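You operate a simulated robot arm through the tools that you are given. There is no shell and no other tool. Be economical: measure what you need, move in short steps, check, and stop when the job is done.

Carry out the task below with a simulated two-armed robot. There is one attempt and no reset: what you move stays moved.

TASK
Slacken the purple sneaker's dial, dry it to 0, then dial it to the tag's number.
Fine: hold it while you turn; dial to 0 first; red nozzle, unmoved while it blows, back in its cup.

It is judged by the outcome, as a careful person would: the job done as asked, and still so three seconds after it is handed in. It fails if anything else is knocked over, pushed out of place, dropped, spilled or broken.

THE ROBOT
Two 7-joint arms with two-finger parallel grippers on one trunk, on a base that drives. Base frame: it is fixed to the floor where the robot stands at the start and does not move with it; the origin is under the middle of the robot, x ahead of it, y to its left, z up. Units: mm, degrees, N and s.
The left shoulder is at the start at [70, 163, 1245], the right one opposite. With the tool pointing down near the work surface each hand reaches from about 360 to 880 mm from the robot's upright axis, wherever it stands, measured 20 degrees to its own side. Places, roughly: lacing dial [500, 0, 900]; inside of the purple dial sneaker [500, -100, 900]; number 4 display [300, 0, 900]; red cup of the nozzle holder [400, -500, 900]. Payload 3.43 kg a hand.
The tool frame of a hand sits at the grasp point between the pads (the TCP): z along the fingers, y along the line on which they close. The tips reach 34 mm beyond it. Largest opening 128 mm; finger width 24, thickness 12; the body of the gripper, 48 by 130 mm, starts 96 mm behind the TCP.
Orientation is told as [roll, pitch, yaw] about the base's x, y, z axes, in that order, counted from this pose: with the fingers straight down and closing along the base's y, the tool's x points along the base's -x, its y along +y and its z along -z.

THE INTERFACE
- The arms move only by the tool play_rows. It takes "left_commands", "right_commands" or both (then of equal length, played together; a hand with none holds still); each is a list that holds one entry, the list of rows, each a list of 7 numbers: the shift along the tool's x, y, z in mm, then the turn, a rotation vector about the tool's x, y, z in degrees, then the gripper command, from -1 (shut) to 1 (fully open), values between in proportion. In form: [[[dx, dy, dz, wx, wy, wz, gripper], ...]]. A call has 1 to 8 rows; each row shifts and turns the commanded pose from where the row before left it, along the tool's axes as they then stand. Rows are played at 5 a second. More than 50 mm and 8.6 degrees between two rows, or a gripper value outside its range, and nothing of the call is played. A pose out of reach is approached as far as the arm can. The call stops where the force on the tool passes 90 N (or 10 N more than at its start, if that is more) or the arm is blocked; 0.2 s more then pass. Each finger travels about 153 mm/s and halts on what it meets, pressing with about 31 N; the grip force reading is that of the motor and also rises with nothing between the fingers. The clock runs only during rows and for 0.2 s after the last one: add rows that do not move to give the fingers time. It gives the time, the measured TCP pose, the force on the tool (base axes), the opening and the grip force at its end, in the units of the frame above (readings bear some noise), and new pictures: "pictures" is both (left out), scene, wrist or none (wrist: the cameras of the hands that moved).
- Cameras (640 x 400 px; columns grow to the right, rows downward): "scene" is now at [121.9, -40.2, 1459.6]; the picture's right is [-0.50, -0.86, 0.00], its down [-0.59, 0.34, -0.73] and it looks along [0.63, -0.37, -0.68] (base axes); focal length 214 px, centre (320, 200). "left" rides on the left gripper at [76, 11, -160] in its tool frame; the picture's right is [-0.15, 0.99, 0.00], its down [-0.88, -0.13, -0.46] and it looks along [-0.45, -0.07, 0.89] (tool axes); focal length 234 px, centre (320, 200). "right" rides on the right gripper at [76, -11, -160] in its tool frame; the picture's right is [0.15, 0.99, 0.00], its down [-0.88, 0.13, -0.46] and it looks along [-0.45, 0.07, 0.89] (tool axes); focal length 234 px, centre (320, 200).
- slide_trunk(by): slides the trunk up (or, below 0, down) by that many mm; the arms and the scene camera ride with it, the base frame stays. It gives what a move gives, with no picture.
- steer(legs): drives the robot by 1 to 6 legs, each [ahead, left, turn to the left] in mm, mm and degrees, along the robot's own axes; the way and the turn of a leg run together, so that a leg with both is an arc; at most 1500 mm and 180 degrees a leg. The arms and the cameras ride along, it lands a little off, and it stops where it bumps. It gives what a move gives, and a new picture of the scene camera.
- turn_head(pan, tilt): turns the head with the scene camera to pan (to the left, within 86 degrees either way) and tilt (down, from -29 to 69), counted from straight ahead of the robot. It gives what a move gives, and a new picture of the scene camera.
- locate(camera, pixels): for up to 12 pixels [column, row] of the newest picture of that camera ("zoom" is the newest enlarged one), the place [x, y, z] in the base frame of the surface seen there, good to about 3 mm. No time passes.
- enlarge(camera, box): a new picture of the part [left, top, right, bottom] of that camera's present view, enlarged. No time passes.
- hand_in(): hands the job in; it is judged then, once.

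Keep the steps short. Do not move on a guess: measure, check each grasp and each placing, and mend mistakes. In all there are 80 turns and 170 pictures (those below and enlarged ones count). Leave the grippers open and the arms clear of the work at the hand-in unless told otherwise, and finish with a single line.

The tools are called after "Request:" as name(argument=value, ...) on one line, values as JSON. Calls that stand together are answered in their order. play_rows: Moves the arms, as the interface text tells. Its arguments: {"type":"object","properties":{"left_commands":{"type":"array"},"right_commands":{"type":"array"},"pictures":{"type":"string","enum":["both","scene","wrist","none"]}},"required":[]} The other tools are called the same way: slide_trunk (by) slides the trunk up or down; steer (legs) drives the base; turn_head (pan, tilt) turns the head that bears the scene camera; locate (camera, pixels) gives the place of the surface under pixels of a picture; enlarge (camera, box) takes an enlarged picture of a part of a camera's view; hand_in () hands the job in.

At the start:

```text
t: 0.0
left_tool_pos: [515.4, -71.7, 1250.6]
left_ee_rot: [0.0, 0.0, 0.1]
left_ft_force: [0.6, 0.3, 0.1]
left_grip_width: 128.0
left_grip_force: 0.1
right_tool_pos: [328.4, -504.7, 1247.5]
right_ee_rot: [0.0, 0.1, 0.0]
right_ft_force: [-0.6, 0.2, -0.6]
right_grip_width: 128.0
right_grip_force: 0.1
trunk travel left (down, up): [-725.0, 215.0]
robot x, y, heading: [-0.3, -5.0, 0.0]
head pan, tilt: [-30.1, 43.1]
```

scene: 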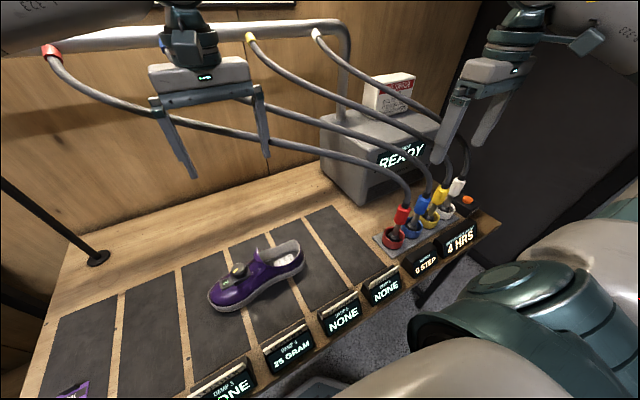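
right: 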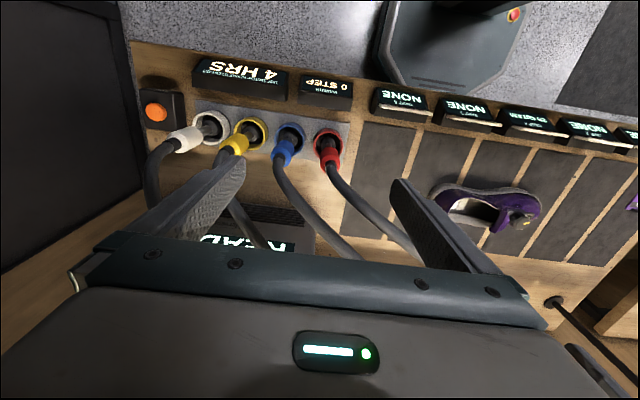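
left: 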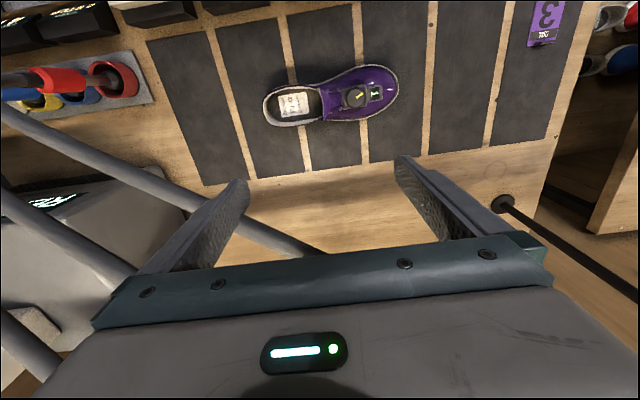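

I see the purple sneaker with a dial, the hose nozzles in cups, displays and a purple tag with "3". I enlarge the details to read them.

Request:
enlarge(camera="left", box=[250, 50, 410, 150])

Request:
enlarge(camera="scene", box=[180, 220, 500, 400])

Request:
enlarge(camera="scene", box=[350, 60, 510, 260])

Request:
enlarge(camera="left", box=[480, 0, 640, 100])

Request:
locate(camera="left", pixels=[[355, 97], [376, 93], [295, 104], [268, 105], [398, 92], [330, 90], [115, 78], [345, 97], [365, 97], [545, 20], [355, 88]])

```text
4.00 times, centred on (330, 100) of left
```

zoom: 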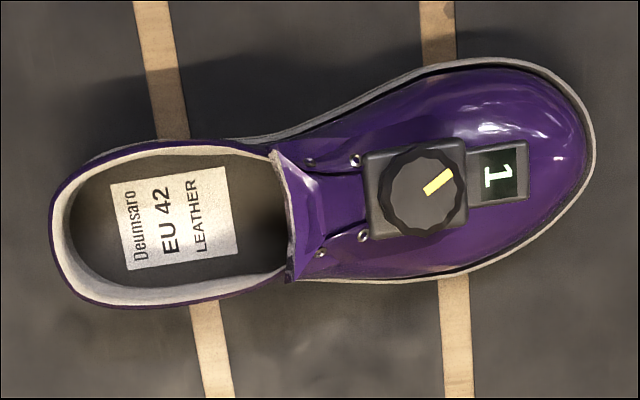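

```text
2.00 times, centred on (340, 310) of scene
```

zoom: 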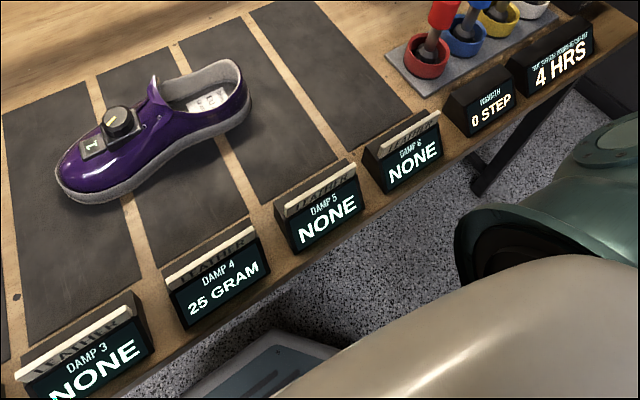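

```text
2.00 times, centred on (430, 160) of scene
```

zoom: 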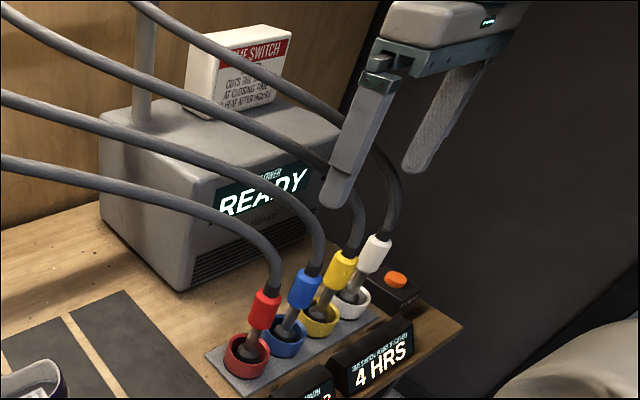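

```text
4.00 times, centred on (560, 50) of left
```

zoom: 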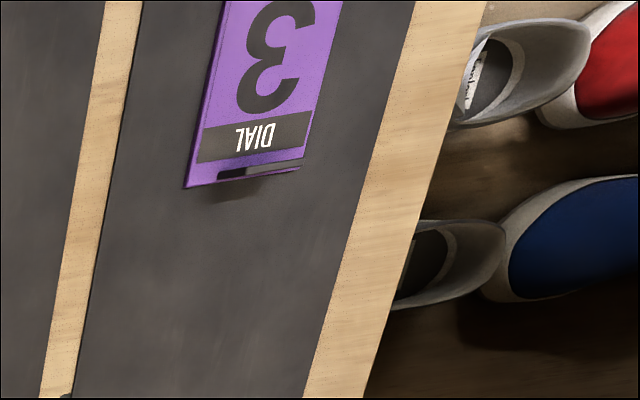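

```text
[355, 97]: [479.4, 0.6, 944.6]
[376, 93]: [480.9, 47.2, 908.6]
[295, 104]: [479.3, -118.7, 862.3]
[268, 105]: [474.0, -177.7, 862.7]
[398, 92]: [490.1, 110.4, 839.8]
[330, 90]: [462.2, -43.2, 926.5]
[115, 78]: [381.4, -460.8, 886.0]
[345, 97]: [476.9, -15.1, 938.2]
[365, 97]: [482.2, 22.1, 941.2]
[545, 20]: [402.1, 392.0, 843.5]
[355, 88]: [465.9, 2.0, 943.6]
```

Dial reads 1, damp 4 reads 25 gram, the tag seems to say 3. I zoom on the notices and look at the whole table for other tags.

Request:
enlarge(camera="scene", box=[360, 65, 440, 125])

Request:
enlarge(camera="right", box=[120, 40, 360, 190])

Request:
enlarge(camera="scene", box=[400, 210, 500, 280])

Request:
turn_head(pan=20, tilt=55)

```text
6.67 times, centred on (400, 95) of scene
```

zoom: 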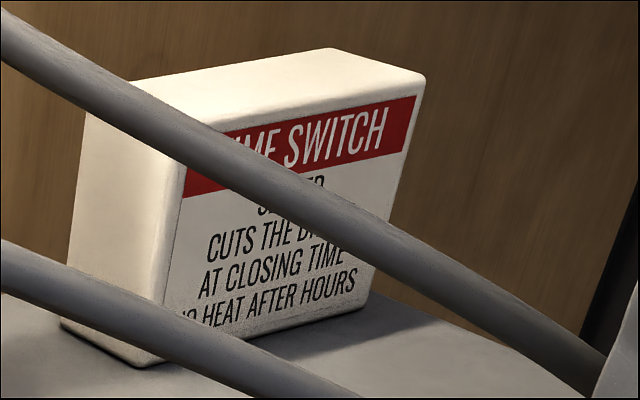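

```text
2.67 times, centred on (240, 115) of right
```

zoom: 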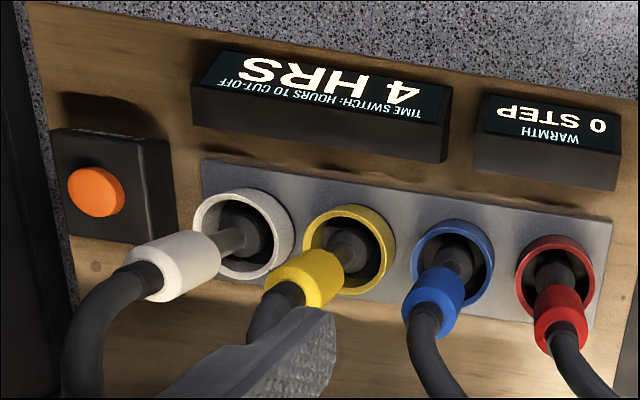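

```text
5.71 times, centred on (450, 245) of scene
```

zoom: 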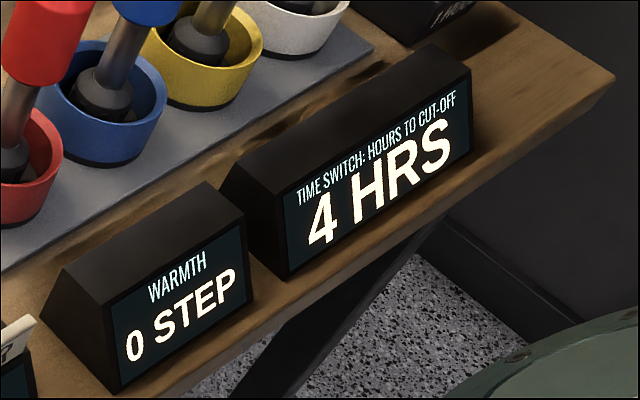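

```text
t: 1.2
left_tool_pos: [517.3, -72.5, 1250.1]
left_ee_rot: [0.0, 0.1, 0.1]
left_ft_force: [0.5, 1.0, -0.5]
left_grip_width: 128.0
left_grip_force: 0.0
right_tool_pos: [327.9, -505.1, 1248.3]
right_ee_rot: [0.0, 0.0, 0.1]
right_ft_force: [0.3, -1.0, 0.4]
right_grip_width: 128.1
right_grip_force: 0.1
trunk travel left (down, up): [-725.0, 215.0]
robot x, y, heading: [1.9, 1.8, 0.2]
head pan, tilt: [20.0, 55.0]
```

scene: 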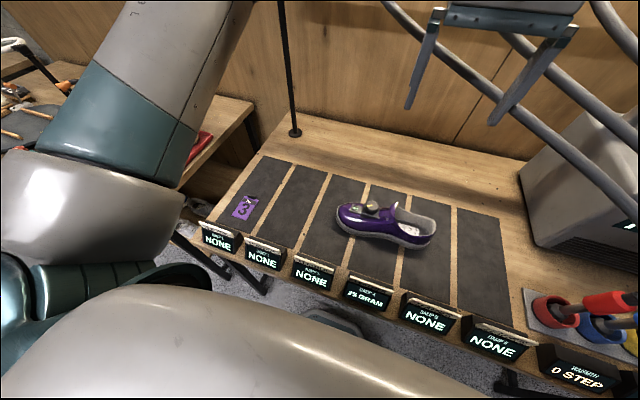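

Table with one tag visible. I zoom on the tag, the little white strips on the displays, and the button's label.

Request:
enlarge(camera="scene", box=[190, 180, 290, 280])

Request:
enlarge(camera="scene", box=[330, 250, 490, 350])

Request:
turn_head(pan=-50, tilt=50)

Request:
enlarge(camera="scene", box=[240, 150, 440, 275])

```text
4.00 times, centred on (240, 230) of scene
```

zoom: 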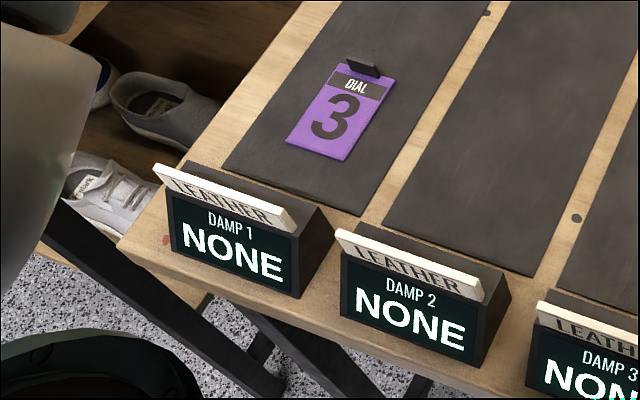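

```text
4.00 times, centred on (410, 300) of scene
```

zoom: 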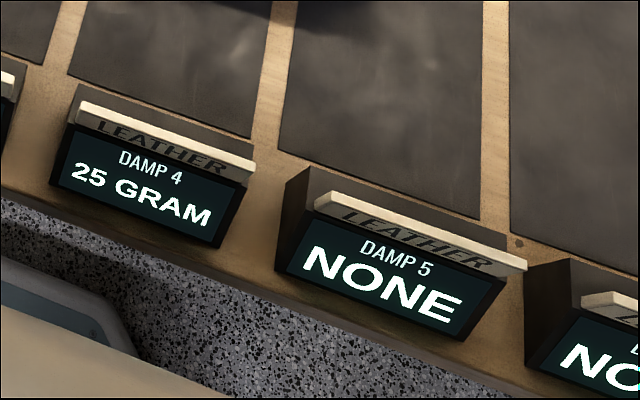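

```text
t: 2.6
left_tool_pos: [516.9, -72.2, 1251.6]
left_ee_rot: [0.1, -0.1, 0.0]
left_ft_force: [-0.3, -0.7, -0.1]
left_grip_width: 128.1
left_grip_force: 0.0
right_tool_pos: [328.4, -504.5, 1248.0]
right_ee_rot: [0.0, 0.1, 0.0]
right_ft_force: [0.9, -0.1, 0.0]
right_grip_width: 128.0
right_grip_force: 0.0
trunk travel left (down, up): [-725.0, 215.0]
robot x, y, heading: [1.7, -0.3, -0.1]
head pan, tilt: [-50.0, 50.0]
```

scene: 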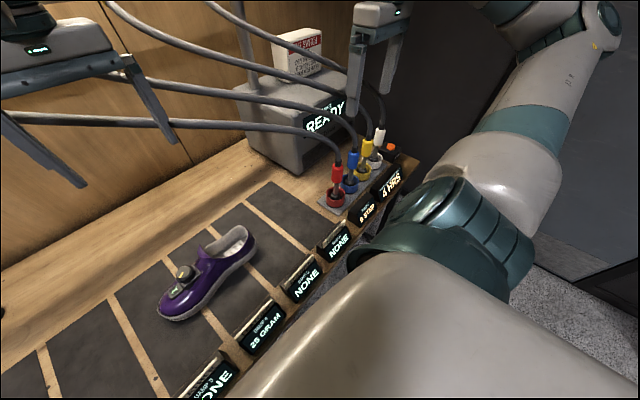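

```text
3.20 times, centred on (340, 212) of scene
```

zoom: 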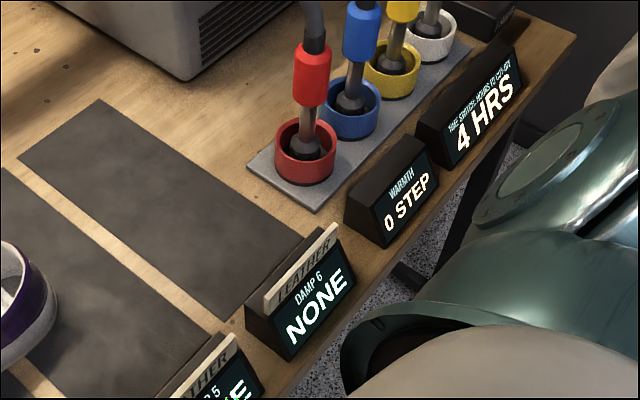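

I want the button's label; zoom the right camera on it.

Request:
enlarge(camera="right", box=[130, 80, 200, 140])

Request:
enlarge(camera="scene", box=[360, 125, 420, 175])

Request:
locate(camera="right", pixels=[[155, 112], [325, 142], [332, 160], [330, 175], [315, 145], [342, 145], [455, 100], [325, 85], [215, 75], [267, 240]])

Request:
locate(camera="scene", pixels=[[338, 155], [337, 178], [336, 190], [336, 200], [329, 196], [344, 196], [338, 164], [336, 145], [300, 130]])

```text
6.67 times, centred on (165, 110) of right
```

zoom: 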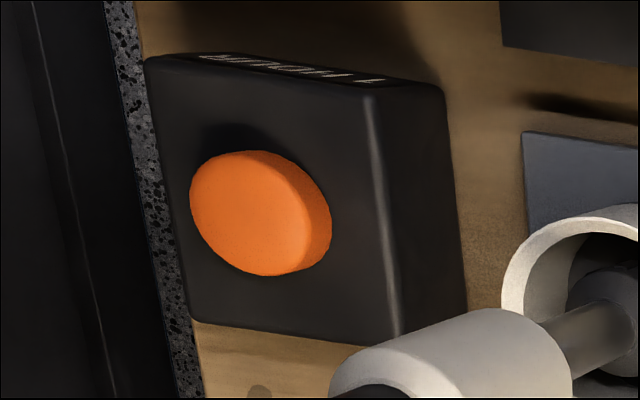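

```text
8.00 times, centred on (390, 150) of scene
```

zoom: 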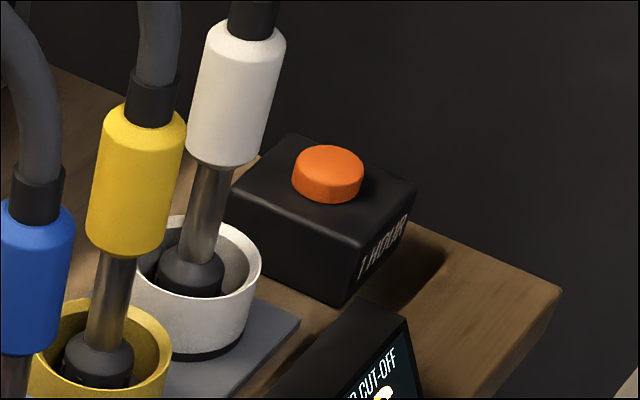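

```text
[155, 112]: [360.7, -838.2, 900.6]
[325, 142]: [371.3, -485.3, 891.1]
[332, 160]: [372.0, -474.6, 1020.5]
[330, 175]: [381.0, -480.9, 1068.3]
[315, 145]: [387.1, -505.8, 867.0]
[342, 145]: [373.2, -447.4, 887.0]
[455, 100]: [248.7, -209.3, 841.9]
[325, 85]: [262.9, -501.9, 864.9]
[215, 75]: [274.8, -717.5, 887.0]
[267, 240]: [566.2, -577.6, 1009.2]
```

```text
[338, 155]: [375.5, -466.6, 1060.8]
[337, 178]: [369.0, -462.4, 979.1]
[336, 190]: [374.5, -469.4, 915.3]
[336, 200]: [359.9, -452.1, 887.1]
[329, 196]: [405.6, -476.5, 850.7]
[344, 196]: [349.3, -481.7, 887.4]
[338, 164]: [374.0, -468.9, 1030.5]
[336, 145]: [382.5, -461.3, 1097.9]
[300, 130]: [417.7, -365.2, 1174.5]
```

The button says "1 HOUR" (each press likely passes an hour of drying). First the dial: move the left hand above it and start turning the hand to yaw −90 so its fingers close across the shoe; the camera then sees it from the toe side.

Request:
play_rows(left_commands=[[[20, 38, 50, 0, 0, 0, 1], [17, 37, 50, 0, 0, 0, 1], [0, 0, 0, 0, 0, 8.5, 1], [0, 0, 0, 0, 0, 8.5, 1], [0, 0, 0, 0, 0, 8.5, 1], [0, 0, 0, 0, 0, 8.5, 1], [0, 0, 0, 0, 0, 8.5, 1], [0, 0, 0, 0, 0, 8.5, 1]]], pictures="none")

Request:
play_rows(left_commands=[[[0, 0, 0, 0, 0, 8.5, 1], [0, 0, 0, 0, 0, 8.5, 1], [0, 0, 0, 0, 0, 8.5, 1], [0, 0, 0, 0, 0, 8.5, 1], [0, 0, 0, 0, 0, 5, 1]]], pictures="wrist")

```text
refused: row 1 steps farther than a row can; nothing moved
```

```text
t: 3.8
left_tool_pos: [516.6, -70.9, 1250.5]
left_ee_rot: [0.0, 0.0, -39.0]
left_ft_force: [0.2, -0.8, 0.8]
left_grip_width: 128.1
left_grip_force: 0.0
right_tool_pos: [328.0, -504.1, 1248.8]
right_ee_rot: [-0.1, 0.0, 0.1]
right_ft_force: [0.3, 0.1, 0.4]
right_grip_width: 128.1
right_grip_force: 0.1
trunk travel left (down, up): [-725.0, 215.0]
robot x, y, heading: [3.5, 2.8, 0.3]
head pan, tilt: [-50.0, 50.0]
```

left: 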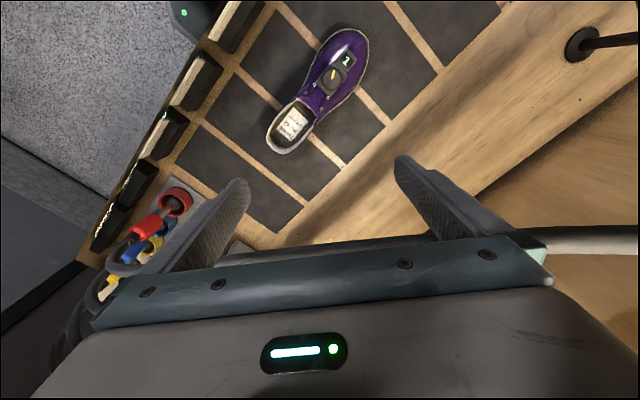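

Finish the turn, then translate (at yaw −90 tool x = base +y, tool y = base +x).

Request:
play_rows(left_commands=[[[0, 0, 0, 0, 0, 8.5, 1], [0, 0, 0, 0, 0, 8.5, 1], [0, 0, 0, 0, 0, 8.5, 1], [0, 0, 0, 0, 0, 8.5, 1], [0, 0, 0, 0, 0, 8.5, 1], [0, 0, 0, 0, 0, 8.5, 1], [36, -18, 20, 0, 0, 0, 1], [37, -18, 20, 0, 0, 0, 1]]], pictures="none")

Request:
play_rows(left_commands=[[[0, 0, 45, 0, 0, 0, 1], [0, 0, 45, 0, 0, 0, 1], [0, 0, 0, 0, 0, 0, 1]]], pictures="wrist")

```text
t: 5.6
left_tool_pos: [450.3, 5.1, 1204.5]
left_ee_rot: [0.0, -0.1, -90.0]
left_ft_force: [-0.6, 0.4, 0.6]
left_grip_width: 127.8
left_grip_force: 0.1
left hand out of reach, approached as far as the arm can: row 6
right_tool_pos: [327.7, -502.3, 1249.1]
right_ee_rot: [0.0, -0.1, 0.0]
right_ft_force: [-0.3, 0.4, 0.5]
right_grip_width: 127.8
right_grip_force: 0.0
trunk travel left (down, up): [-725.0, 215.0]
robot x, y, heading: [-1.6, 3.5, 0.0]
head pan, tilt: [-50.0, 50.0]
```

```text
t: 6.4
left_tool_pos: [448.6, 1.6, 1114.8]
left_ee_rot: [0.2, -0.1, -90.0]
left_ft_force: [0.2, -0.1, 0.9]
left_grip_width: 127.9
left_grip_force: 0.1
right_tool_pos: [327.3, -506.2, 1246.8]
right_ee_rot: [0.0, 0.0, 0.0]
right_ft_force: [-0.5, 0.4, 0.5]
right_grip_width: 128.0
right_grip_force: 0.1
trunk travel left (down, up): [-725.0, 215.0]
robot x, y, heading: [-0.7, 5.8, 0.1]
head pan, tilt: [-50.0, 50.0]
```

left: 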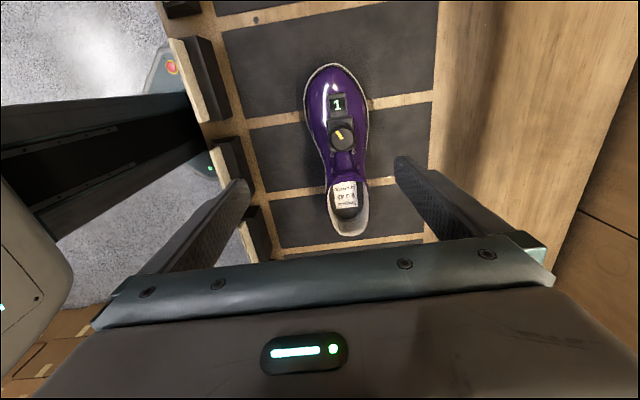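

I now see the dial from above at (342,135). Enlarge and locate.

Request:
enlarge(camera="left", box=[280, 60, 400, 240])

Request:
locate(camera="left", pixels=[[342, 135], [332, 137], [352, 137], [342, 126], [342, 146], [338, 104], [330, 70], [322, 140], [363, 140], [346, 230], [328, 200], [368, 200]])

```text
2.22 times, centred on (340, 150) of left
```

zoom: 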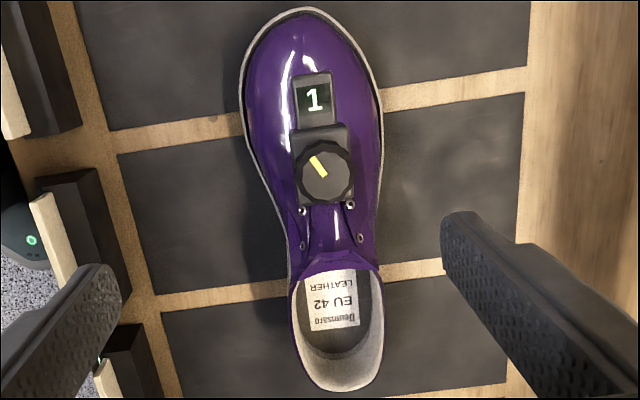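

```text
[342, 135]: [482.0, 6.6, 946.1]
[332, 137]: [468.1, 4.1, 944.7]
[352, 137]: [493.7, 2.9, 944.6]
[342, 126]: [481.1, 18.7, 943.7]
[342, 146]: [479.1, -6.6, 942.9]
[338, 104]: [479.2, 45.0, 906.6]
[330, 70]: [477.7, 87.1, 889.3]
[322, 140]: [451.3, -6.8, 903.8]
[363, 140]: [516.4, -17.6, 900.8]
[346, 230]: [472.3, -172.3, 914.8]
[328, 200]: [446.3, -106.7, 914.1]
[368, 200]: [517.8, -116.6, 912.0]
```

Knob centre ≈ [481, 5, 945], collar ≈ x 446–518 at y −112, rim z 914. Before moving the right hand I check where the hoses run.

Request:
locate(camera="scene", pixels=[[320, 134], [280, 128], [240, 126], [200, 124], [180, 122], [350, 148], [320, 110], [260, 93], [200, 85], [375, 100], [340, 75]])

```text
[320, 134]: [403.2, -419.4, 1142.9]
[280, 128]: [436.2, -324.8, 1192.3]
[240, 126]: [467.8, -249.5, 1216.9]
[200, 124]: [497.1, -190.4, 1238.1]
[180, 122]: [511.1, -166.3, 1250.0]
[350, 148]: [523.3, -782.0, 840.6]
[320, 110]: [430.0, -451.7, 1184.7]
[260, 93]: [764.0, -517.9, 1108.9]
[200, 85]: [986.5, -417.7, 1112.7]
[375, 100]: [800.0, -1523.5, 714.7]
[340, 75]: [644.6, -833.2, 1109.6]
```

Hoses rise over x ≥ 430, z ≥ 1140 there; I bring the right hand along x ≈ 328 to y ≈ −250, lower it, then turn it.

Request:
play_rows(right_commands=[[[0, 42, 0, 0, 0, 0, 1], [0, 42, 0, 0, 0, 0, 1], [0, 42, 0, 0, 0, 0, 1], [0, 42, 0, 0, 0, 0, 1], [0, 42, 0, 0, 0, 0, 1], [0, 42, 0, 0, 0, 0, 1], [0, 0, 45, 0, 0, 0, 1], [0, 0, 45, 0, 0, 0, 1]]], pictures="none")

Request:
play_rows(right_commands=[[[0, 0, 45, 0, 0, -8.5, 1], [0, 0, 45, 0, 0, -8.5, 1], [0, 0, 10, 0, 0, -8.5, 1], [0, 0, 0, 0, 0, -8.5, 1], [0, 0, 0, 0, 0, -8.5, 1], [0, 0, 0, 0, 0, -8.5, 1], [0, 0, 0, 0, 0, -8.5, 1], [0, 0, 0, 0, 0, -8.5, 1]]], pictures="scene")

```text
t: 8.2
left_tool_pos: [451.1, 3.9, 1115.5]
left_ee_rot: [0.0, 0.0, -90.0]
left_ft_force: [-0.4, -0.4, 0.7]
left_grip_width: 127.9
left_grip_force: 0.1
right_tool_pos: [341.3, -254.1, 1163.1]
right_ee_rot: [0.1, 0.2, 0.0]
right_ft_force: [0.4, 0.8, 0.4]
right_grip_width: 127.9
right_grip_force: 0.1
right hand out of reach, approached as far as the arm can: row 8
trunk travel left (down, up): [-725.0, 215.0]
robot x, y, heading: [0.5, 2.3, 0.1]
head pan, tilt: [-50.0, 50.0]
```

```text
t: 10.0
left_tool_pos: [449.0, 3.5, 1113.7]
left_ee_rot: [0.0, 0.0, -89.9]
left_ft_force: [0.6, -0.3, -0.5]
left_grip_width: 127.9
left_grip_force: 0.1
right_tool_pos: [374.1, -254.4, 1077.1]
right_ee_rot: [0.1, 0.0, 68.1]
right_ft_force: [1.0, -0.3, 0.8]
right_grip_width: 128.1
right_grip_force: 0.2
right hand out of reach, approached as far as the arm can: row 1, 2
trunk travel left (down, up): [-725.0, 215.0]
robot x, y, heading: [2.2, -0.6, -0.0]
head pan, tilt: [-50.0, 50.0]
```

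scene: 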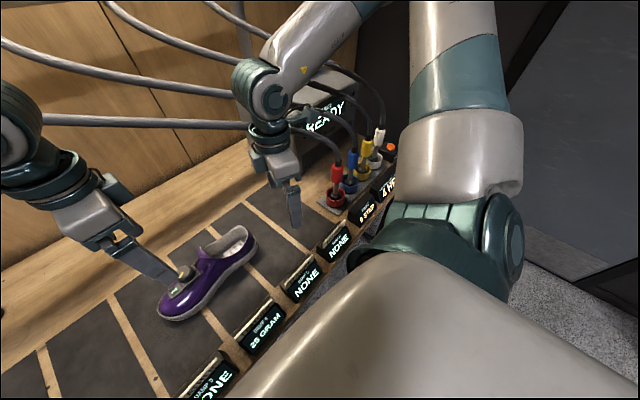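

Clear of the hose so far. Finish the turn, lower to z ≈ 960, then approach over the collar.

Request:
play_rows(right_commands=[[[0, 0, 0, 0, 0, -8.5, 1], [0, 0, 0, 0, 0, -8.5, 1], [0, 0, 39, 0, 0, 0, 1], [0, 0, 39, 0, 0, 0, 1], [0, 0, 39, 0, 0, 0, 1]]], pictures="none")

Request:
play_rows(right_commands=[[[-37, -23.6, 0, 0, 0, 0, 1], [-37, -23.6, 0, 0, 0, 0, 1], [-37, -23.6, 0, 0, 0, 0, 1], [-37, -23.6, 0, 0, 0, 0, 1], [0, 0, 0, 0, 0, 0, 1]]], pictures="both")

```text
t: 11.2
left_tool_pos: [450.5, 6.3, 1113.6]
left_ee_rot: [-0.1, -0.2, -89.9]
left_ft_force: [-0.1, 0.8, -0.3]
left_grip_width: 127.8
left_grip_force: 0.2
right_tool_pos: [380.3, -204.0, 980.6]
right_ee_rot: [0.3, 0.2, 85.1]
right_ft_force: [0.4, 0.5, 0.4]
right_grip_width: 128.3
right_grip_force: 0.1
right hand out of reach, approached as far as the arm can: row 2, 3
trunk travel left (down, up): [-725.0, 215.0]
robot x, y, heading: [1.2, 0.1, 0.1]
head pan, tilt: [-50.0, 50.0]
```

```text
t: 12.4
left_tool_pos: [448.0, 2.4, 1114.3]
left_ee_rot: [0.0, -0.1, -89.9]
left_ft_force: [0.7, -0.8, 0.1]
left_grip_width: 128.1
left_grip_force: 0.0
right_tool_pos: [441.4, -148.0, 993.5]
right_ee_rot: [-0.1, -0.1, 84.9]
right_ft_force: [0.4, 0.1, 0.8]
right_grip_width: 127.8
right_grip_force: 0.0
right hand out of reach, approached as far as the arm can: row 2, 3, 4
trunk travel left (down, up): [-725.0, 215.0]
robot x, y, heading: [-0.2, -0.4, 0.0]
head pan, tilt: [-50.0, 50.0]
```

scene: 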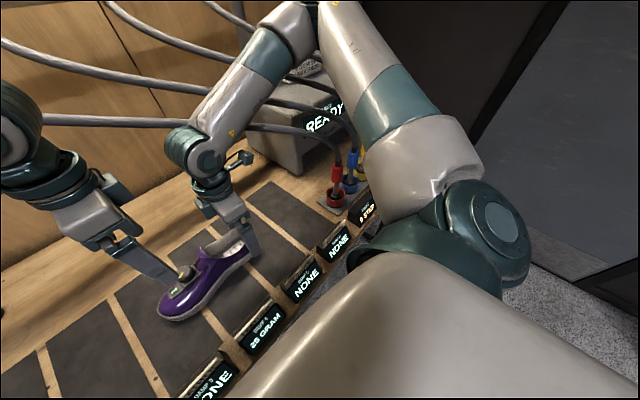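
right: 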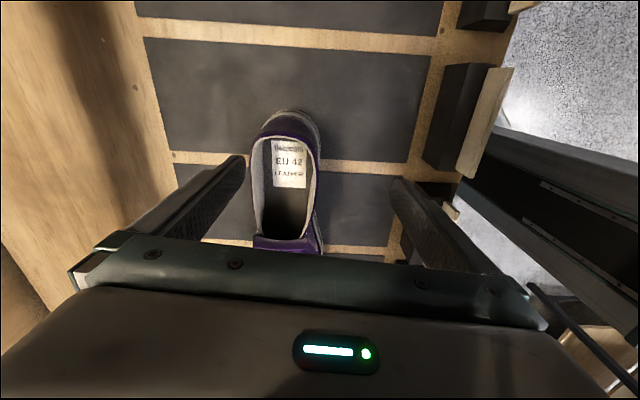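

The right hand is out of comfortable reach so near the body. I back the base up 140 mm so the shoe lies mid-workspace.

Request:
steer(legs=[[-140, 0, 0]])

```text
t: 13.7
left_tool_pos: [311.8, 2.2, 1113.4]
left_ee_rot: [-0.1, 0.1, -90.0]
left_ft_force: [-0.1, 0.4, -1.0]
left_grip_width: 127.9
left_grip_force: 0.1
right_tool_pos: [303.2, -147.9, 994.1]
right_ee_rot: [-0.1, -0.1, 84.8]
right_ft_force: [0.7, -1.3, -0.3]
right_grip_width: 127.8
right_grip_force: 0.0
trunk travel left (down, up): [-725.0, 215.0]
robot x, y, heading: [-141.2, -0.3, -0.1]
head pan, tilt: [-50.0, 50.0]
```

scene: 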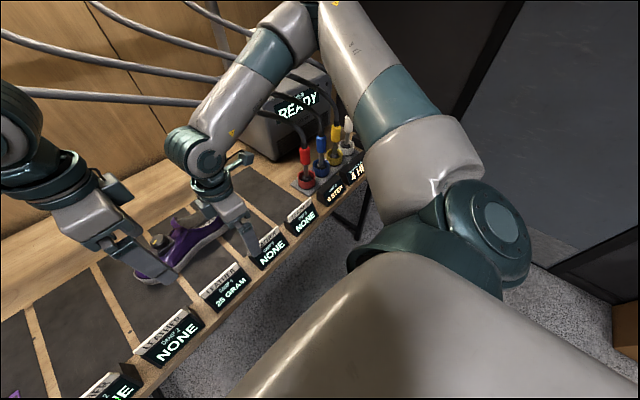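

Now the right hand to [481, −115, 994], staying high.

Request:
play_rows(right_commands=[[[-12, -43.6, 0, 0, 0, 0, 1], [-12, -43.6, 0, 0, 0, 0, 1], [-12, -43.6, 0, 0, 0, 0, 1], [-12, -43.6, 0, 0, 0, 0, 1], [0, 0, 0, 0, 0, 0, 1]]], pictures="both")

```text
t: 14.9
left_tool_pos: [310.2, 2.8, 1113.7]
left_ee_rot: [0.0, 0.0, -90.1]
left_ft_force: [0.4, -0.1, 0.2]
left_grip_width: 128.2
left_grip_force: 0.0
right_tool_pos: [302.1, -147.5, 994.7]
right_ee_rot: [-0.1, 0.0, 84.8]
right_ft_force: [0.3, 0.1, 0.0]
right_grip_width: 128.2
right_grip_force: 0.1
right hand out of reach, approached as far as the arm can: row 1, 2, 3, 4
trunk travel left (down, up): [-725.0, 215.0]
robot x, y, heading: [-134.7, -1.1, 0.3]
head pan, tilt: [-50.0, 50.0]
```

scene: 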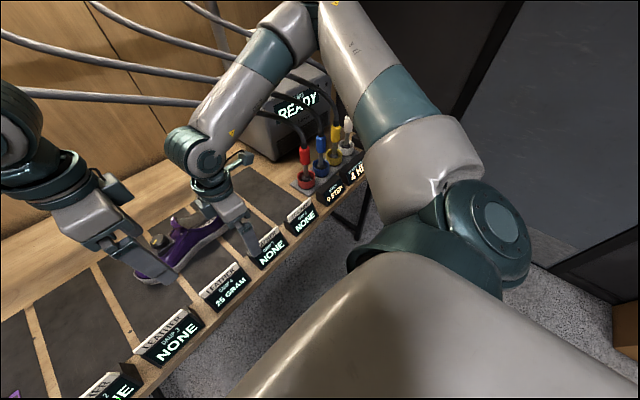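
right: 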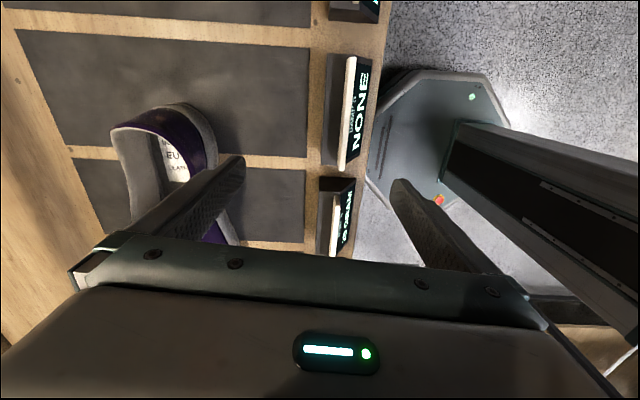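

The +85° yaw leaves the right wrist stuck at a limit. Better: hold the shoe with the right hand at yaw ≈ 0, pinching the heel's back wall (one finger inside, one outside). I turn the right hand back.

Request:
play_rows(right_commands=[[[0, 0, 0, 0, 0, 8.5, 1], [0, 0, 0, 0, 0, 8.5, 1], [0, 0, 0, 0, 0, 8.5, 1], [0, 0, 0, 0, 0, 8.5, 1], [0, 0, 0, 0, 0, 8.5, 1], [0, 0, 0, 0, 0, 8.5, 1], [0, 0, 0, 0, 0, 8.5, 1], [0, 0, 0, 0, 0, 8.5, 1]]], pictures="none")

Request:
play_rows(right_commands=[[[0, 0, 0, 0, 0, 8.5, 0], [0, 0, 0, 0, 0, 8.3, 0], [-43, -8, 0, 0, 0, 0, 0], [-43, -8, 0, 0, 0, 0, 0], [-43, -8, 0, 0, 0, 0, 0], [-38, -8, 0, 0, 0, 0, 0], [0, 0, 0, 0, 0, 0, 0]]], pictures="both")

```text
t: 16.7
left_tool_pos: [311.2, 2.8, 1114.0]
left_ee_rot: [0.0, 0.0, -90.0]
left_ft_force: [0.8, 0.1, 0.0]
left_grip_width: 127.9
left_grip_force: 0.0
right_tool_pos: [302.2, -148.8, 994.0]
right_ee_rot: [-0.1, -0.2, 16.6]
right_ft_force: [0.2, 0.0, -0.4]
right_grip_width: 127.8
right_grip_force: 0.1
trunk travel left (down, up): [-725.0, 215.0]
robot x, y, heading: [-141.1, -0.7, 0.0]
head pan, tilt: [-50.0, 50.0]
```

```text
t: 18.3
left_tool_pos: [309.6, 2.6, 1114.4]
left_ee_rot: [0.1, 0.0, -90.0]
left_ft_force: [-0.1, -0.3, -0.7]
left_grip_width: 128.0
left_grip_force: 0.1
right_tool_pos: [458.9, -198.5, 1004.2]
right_ee_rot: [0.2, -0.3, -0.1]
right_ft_force: [-0.5, 0.0, 0.9]
right_grip_width: 64.1
right_grip_force: 0.0
right hand out of reach, approached as far as the arm can: row 5, 6
trunk travel left (down, up): [-725.0, 215.0]
robot x, y, heading: [-136.8, 1.0, 0.0]
head pan, tilt: [-50.0, 50.0]
```

scene: 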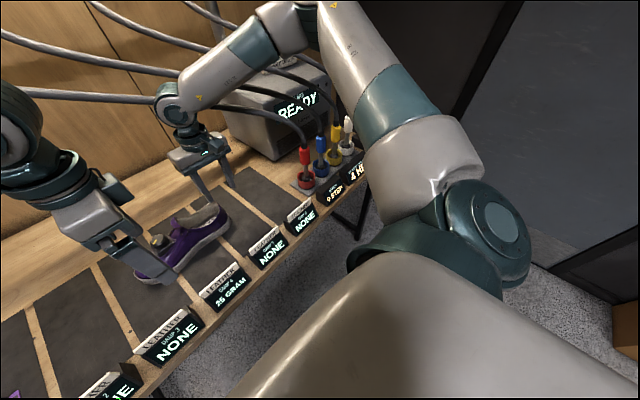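
right: 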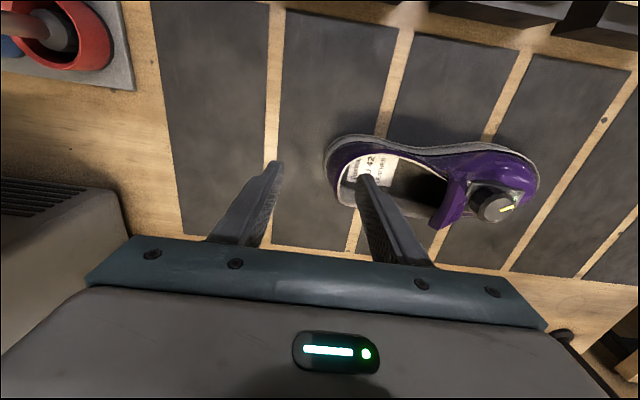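

Right hand at [459, −198.5, 1004], shoe heel at (340,175) in its camera. A small further step down and sideways to test reach.

Request:
locate(camera="right", pixels=[[328, 160], [335, 190], [350, 205], [342, 150], [360, 143], [349, 172]])

Request:
play_rows(right_commands=[[[0, 0, 20, 0, 0, 0, 0], [0, 10, 20, 0, 0, 0, 0], [-12, 0, 0, 0, 0, 0, 0], [0, 0, 0, 0, 0, 0, 0]]], pictures="wrist")

```text
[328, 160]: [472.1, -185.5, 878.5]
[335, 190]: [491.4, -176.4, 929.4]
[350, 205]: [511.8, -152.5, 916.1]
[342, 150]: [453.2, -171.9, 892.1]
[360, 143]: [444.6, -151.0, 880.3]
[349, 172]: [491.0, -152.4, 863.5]
```

```text
t: 19.3
left_tool_pos: [310.3, 2.6, 1114.5]
left_ee_rot: [0.0, -0.1, -90.0]
left_ft_force: [-0.7, -0.2, -0.6]
left_grip_width: 128.0
left_grip_force: 0.1
right_tool_pos: [454.8, -210.1, 979.0]
right_ee_rot: [0.2, -0.3, 0.0]
right_ft_force: [0.8, -0.3, -0.9]
right_grip_width: 64.1
right_grip_force: 0.0
right hand out of reach, approached as far as the arm can: row 1, 2, 3
trunk travel left (down, up): [-725.0, 215.0]
robot x, y, heading: [-138.0, 1.8, 0.2]
head pan, tilt: [-50.0, 50.0]
```

right: 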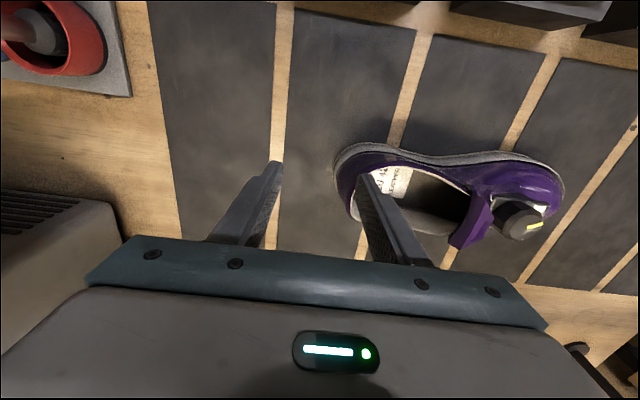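

The right arm seems caught in a bad elbow configuration. I retract it to x ≈ 295 and then sideways to y ≈ −360 (below hose, in front of the cups) to recover, watching the reach flags.

Request:
play_rows(right_commands=[[[45, 0, 0, 0, 0, 0, 0], [45, 0, 0, 0, 0, 0, 0], [45, 0, 0, 0, 0, 0, 0], [35, 0, 0, 0, 0, 0, 0], [0, -45, 0, 0, 0, 0, 0], [0, -45, 0, 0, 0, 0, 0], [0, -45, 0, 0, 0, 0, 0], [0, 0, 0, 0, 0, 0, 0]]], pictures="scene")

```text
t: 21.1
left_tool_pos: [310.8, 3.8, 1114.1]
left_ee_rot: [0.1, -0.1, -89.9]
left_ft_force: [0.9, -0.4, 0.2]
left_grip_width: 127.9
left_grip_force: 0.1
right_tool_pos: [285.7, -345.2, 978.3]
right_ee_rot: [0.0, -0.2, 0.0]
right_ft_force: [0.1, -0.1, 0.2]
right_grip_width: 64.0
right_grip_force: 0.0
trunk travel left (down, up): [-725.0, 215.0]
robot x, y, heading: [-137.7, 3.6, -0.0]
head pan, tilt: [-50.0, 50.0]
```

scene: 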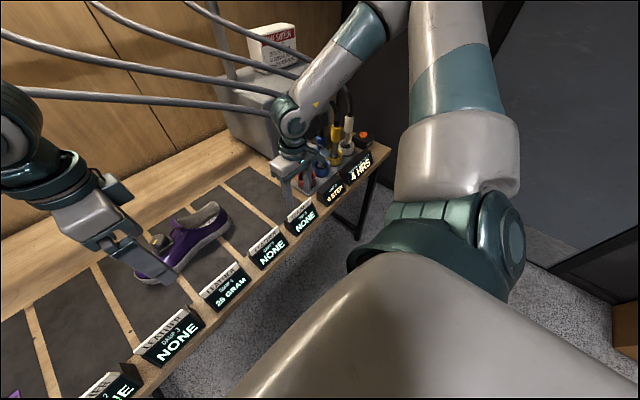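

It moves freely here; the right arm's limit is how far it can reach inward (about 20° to its own side). I drive the base 90 mm to the left so the heel lies farther to the right of the robot.

Request:
steer(legs=[[0, 90, 0]])

Request:
play_rows(right_commands=[[[-45, 12, 0, 0, 0, 0, 0], [-45, 12, 0, 0, 0, 0, 0], [-45, 12, 0, 0, 0, 0, 0], [-45, 12, 0, 0, 0, 0, 0], [0, 0, 0, 0, 0, 0, 0]]], pictures="both")

```text
t: 22.2
left_tool_pos: [310.4, 91.3, 1114.8]
left_ee_rot: [0.0, 0.0, -90.0]
left_ft_force: [0.8, 0.4, -0.5]
left_grip_width: 128.2
left_grip_force: 0.1
right_tool_pos: [285.5, -258.5, 978.2]
right_ee_rot: [0.0, -0.2, 0.0]
right_ft_force: [0.2, -1.2, 0.4]
right_grip_width: 64.1
right_grip_force: 0.0
trunk travel left (down, up): [-725.0, 215.0]
robot x, y, heading: [-140.9, 88.1, -0.2]
head pan, tilt: [-50.0, 50.0]
```

scene: 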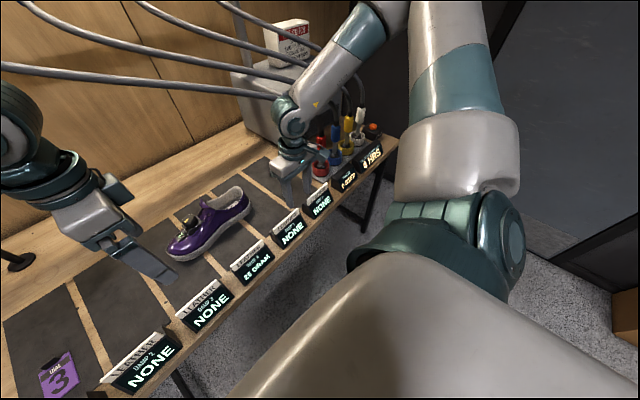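

```text
t: 23.4
left_tool_pos: [310.0, 89.8, 1115.4]
left_ee_rot: [0.1, 0.0, -90.1]
left_ft_force: [-0.9, -0.1, 0.2]
left_grip_width: 128.3
left_grip_force: 0.1
right_tool_pos: [465.8, -210.6, 980.4]
right_ee_rot: [0.1, -0.3, -0.1]
right_ft_force: [-0.1, 0.4, 0.1]
right_grip_width: 64.0
right_grip_force: 0.0
trunk travel left (down, up): [-725.0, 215.0]
robot x, y, heading: [-134.3, 89.5, -0.1]
head pan, tilt: [-50.0, 50.0]
```

scene: 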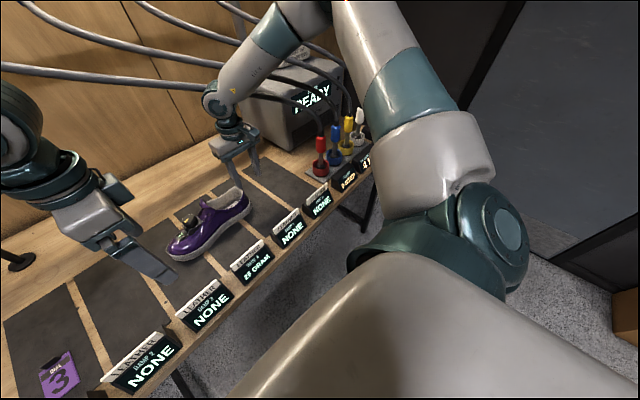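
right: 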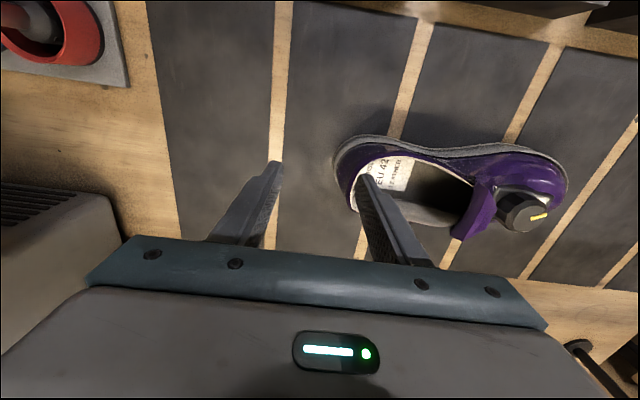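

Good. Now align over the heel wall at [477, −178] and lower to z ≈ 925.

Request:
play_rows(right_commands=[[[-11, 33, 0, 0, 0, 0, 0], [0, 0, 20, 0, 0, 0, 0], [0, 0, 0, 0, 0, 0, 0]]], pictures="wrist")

```text
t: 24.2
left_tool_pos: [309.9, 91.0, 1113.1]
left_ee_rot: [0.1, 0.0, -90.0]
left_ft_force: [1.0, 0.3, 0.0]
left_grip_width: 128.0
left_grip_force: 0.0
right_tool_pos: [476.5, -176.7, 958.5]
right_ee_rot: [0.1, -0.1, 0.0]
right_ft_force: [-0.1, 0.0, 1.3]
right_grip_width: 63.8
right_grip_force: 0.1
trunk travel left (down, up): [-725.0, 215.0]
robot x, y, heading: [-138.3, 90.5, -0.2]
head pan, tilt: [-50.0, 50.0]
```

right: 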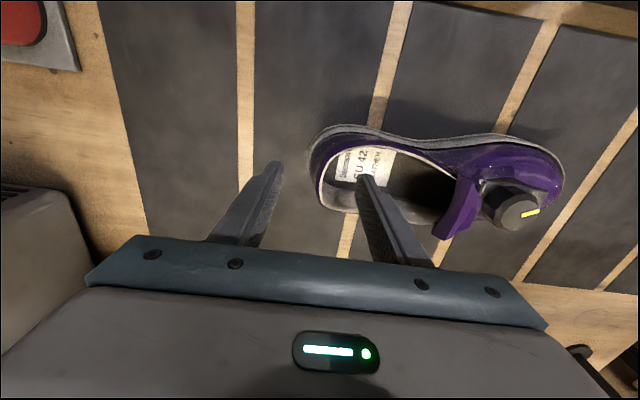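

Request:
locate(camera="right", pixels=[[310, 160], [314, 170], [318, 180], [321, 190], [326, 200], [327, 180], [323, 168], [318, 165], [340, 209]])

Request:
enlarge(camera="right", box=[240, 100, 440, 225])

```text
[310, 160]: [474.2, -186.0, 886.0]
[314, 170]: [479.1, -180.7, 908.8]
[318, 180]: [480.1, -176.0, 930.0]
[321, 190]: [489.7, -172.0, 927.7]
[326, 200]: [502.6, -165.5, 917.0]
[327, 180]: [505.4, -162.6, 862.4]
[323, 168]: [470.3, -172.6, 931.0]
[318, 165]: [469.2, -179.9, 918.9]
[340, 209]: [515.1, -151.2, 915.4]
```

```text
3.20 times, centred on (340, 162) of right
```

zoom: 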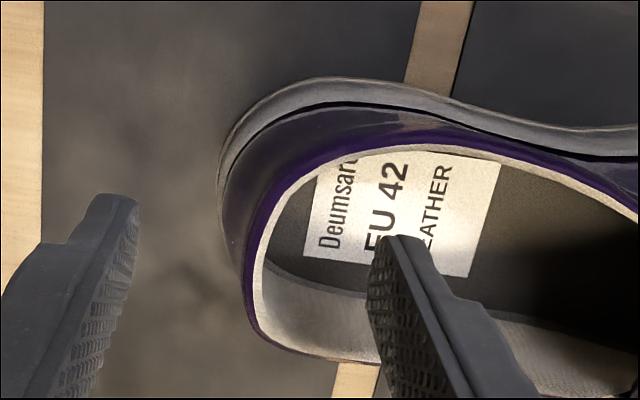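

Wall centre ≈ y −177, aligned. Lower 34 mm, then close.

Request:
play_rows(right_commands=[[[0, 0, 17, 0, 0, 0, 0], [0, 0, 17, 0, 0, 0, 0], [0, 0, 0, 0, 0, 0, -0.5], [0, 0, 0, 0, 0, 0, -0.8], [0, 0, 0, 0, 0, 0, -1], [0, 0, 0, 0, 0, 0, -1]]], pictures="both")

```text
t: 25.6
left_tool_pos: [311.2, 90.5, 1114.1]
left_ee_rot: [0.0, 0.1, -90.0]
left_ft_force: [0.9, 0.7, -0.6]
left_grip_width: 127.8
left_grip_force: 0.1
right_tool_pos: [473.2, -179.4, 928.2]
right_ee_rot: [0.2, -0.3, -0.1]
right_ft_force: [0.0, 0.5, -3.5]
right_grip_width: 12.5
right_grip_force: 31.8
right hand out of reach, approached as far as the arm can: row 2
trunk travel left (down, up): [-725.0, 215.0]
robot x, y, heading: [-137.1, 88.0, -0.3]
head pan, tilt: [-50.0, 50.0]
```

scene: 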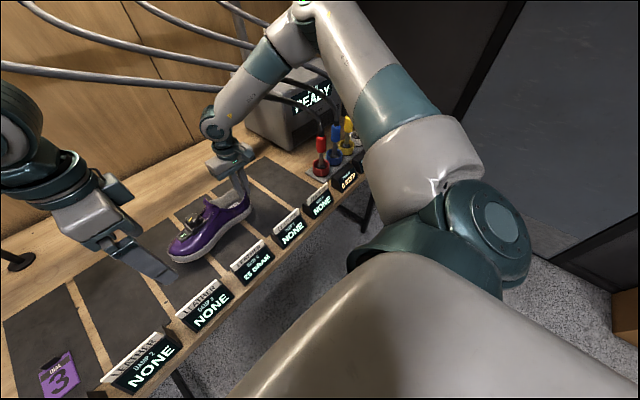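
right: 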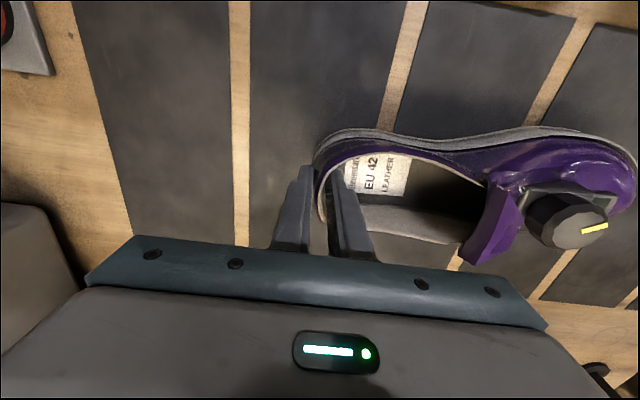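

Heel wall gripped (12.5 mm, 32 N). Now the left hand: rotate to yaw −45 and move over the knob, still high.

Request:
play_rows(left_commands=[[[0, 0, 0, 0, 0, -8.5, 0.2], [0, 0, 0, 0, 0, -8.5, 0.2], [0, 0, 0, 0, 0, -8.5, 0.2], [0, 0, 0, 0, 0, -8.5, 0.2], [0, 0, 0, 0, 0, -8.5, 0.2], [0, 0, 40, 0, 0, -2.5, 0.2], [0, 0, 40, 0, 0, 0, 0.2]]], right_commands=[[[0, 0, 0, 0, 0, 0, -1], [0, 0, 0, 0, 0, 0, -1], [0, 0, 0, 0, 0, 0, -1], [0, 0, 0, 0, 0, 0, -1], [0, 0, 0, 0, 0, 0, -1], [0, 0, 0, 0, 0, 0, -1], [0, 0, 0, 0, 0, 0, -1]]], pictures="none")

Request:
play_rows(left_commands=[[[-36, 12, 0, 0, 0, 0, 0], [-36, 12, 0, 0, 0, 0, 0], [-36, 12, 0, 0, 0, 0, 0], [-36, 12, 0, 0, 0, 0, 0], [-36, 12, 0, 0, 0, 0, 0], [0, 0, 0, 0, 0, 0, 0]]], pictures="both")

```text
t: 27.2
left_tool_pos: [310.3, 89.4, 1032.5]
left_ee_rot: [0.0, 0.0, -45.0]
left_ft_force: [0.7, -0.5, 0.0]
left_grip_width: 76.8
left_grip_force: 0.1
right_tool_pos: [473.4, -179.7, 928.4]
right_ee_rot: [0.2, -0.2, -0.1]
right_ft_force: [-1.1, -1.1, -4.2]
right_grip_width: 12.0
right_grip_force: 30.8
trunk travel left (down, up): [-725.0, 215.0]
robot x, y, heading: [-139.8, 87.9, 0.0]
head pan, tilt: [-50.0, 50.0]
```

```text
t: 28.6
left_tool_pos: [480.1, 7.2, 1033.9]
left_ee_rot: [0.0, 0.0, -45.0]
left_ft_force: [0.4, 0.0, 0.3]
left_grip_width: 64.3
left_grip_force: 0.0
right_tool_pos: [472.8, -179.6, 927.6]
right_ee_rot: [0.2, -0.2, -0.2]
right_ft_force: [0.1, 1.0, -3.0]
right_grip_width: 12.2
right_grip_force: 30.9
trunk travel left (down, up): [-725.0, 215.0]
robot x, y, heading: [-138.2, 89.6, -0.1]
head pan, tilt: [-50.0, 50.0]
```

scene: 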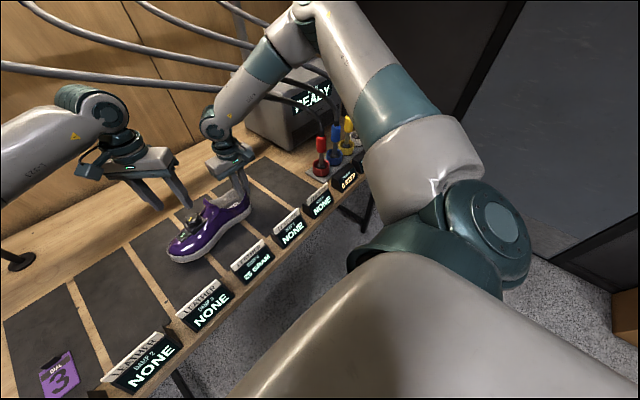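
left: 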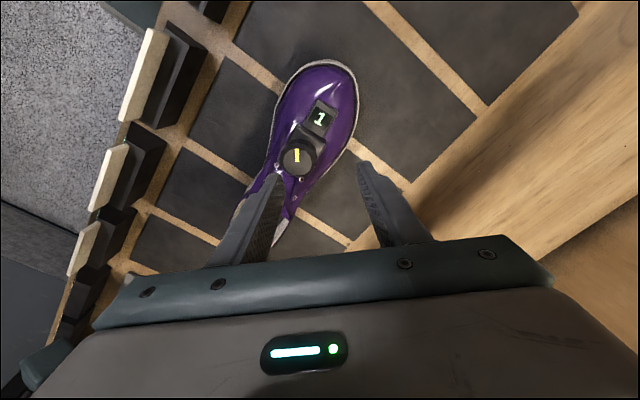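

Over the knob. Measure it again.

Request:
enlarge(camera="left", box=[250, 90, 378, 190])

Request:
locate(camera="left", pixels=[[297, 157], [284, 158], [310, 158], [297, 145], [296, 170], [318, 118], [300, 177], [318, 157], [309, 132], [280, 150]])

```text
4.00 times, centred on (314, 140) of left
```

zoom: 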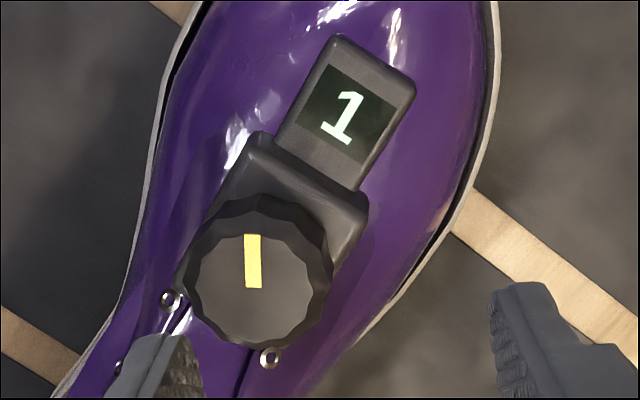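

```text
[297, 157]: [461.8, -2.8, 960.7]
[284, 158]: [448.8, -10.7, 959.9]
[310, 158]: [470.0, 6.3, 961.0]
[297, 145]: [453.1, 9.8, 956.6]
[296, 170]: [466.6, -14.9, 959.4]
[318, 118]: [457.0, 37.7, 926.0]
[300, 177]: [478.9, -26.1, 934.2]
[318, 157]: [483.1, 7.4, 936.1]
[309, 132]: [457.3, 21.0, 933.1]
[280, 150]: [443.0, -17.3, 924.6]
```

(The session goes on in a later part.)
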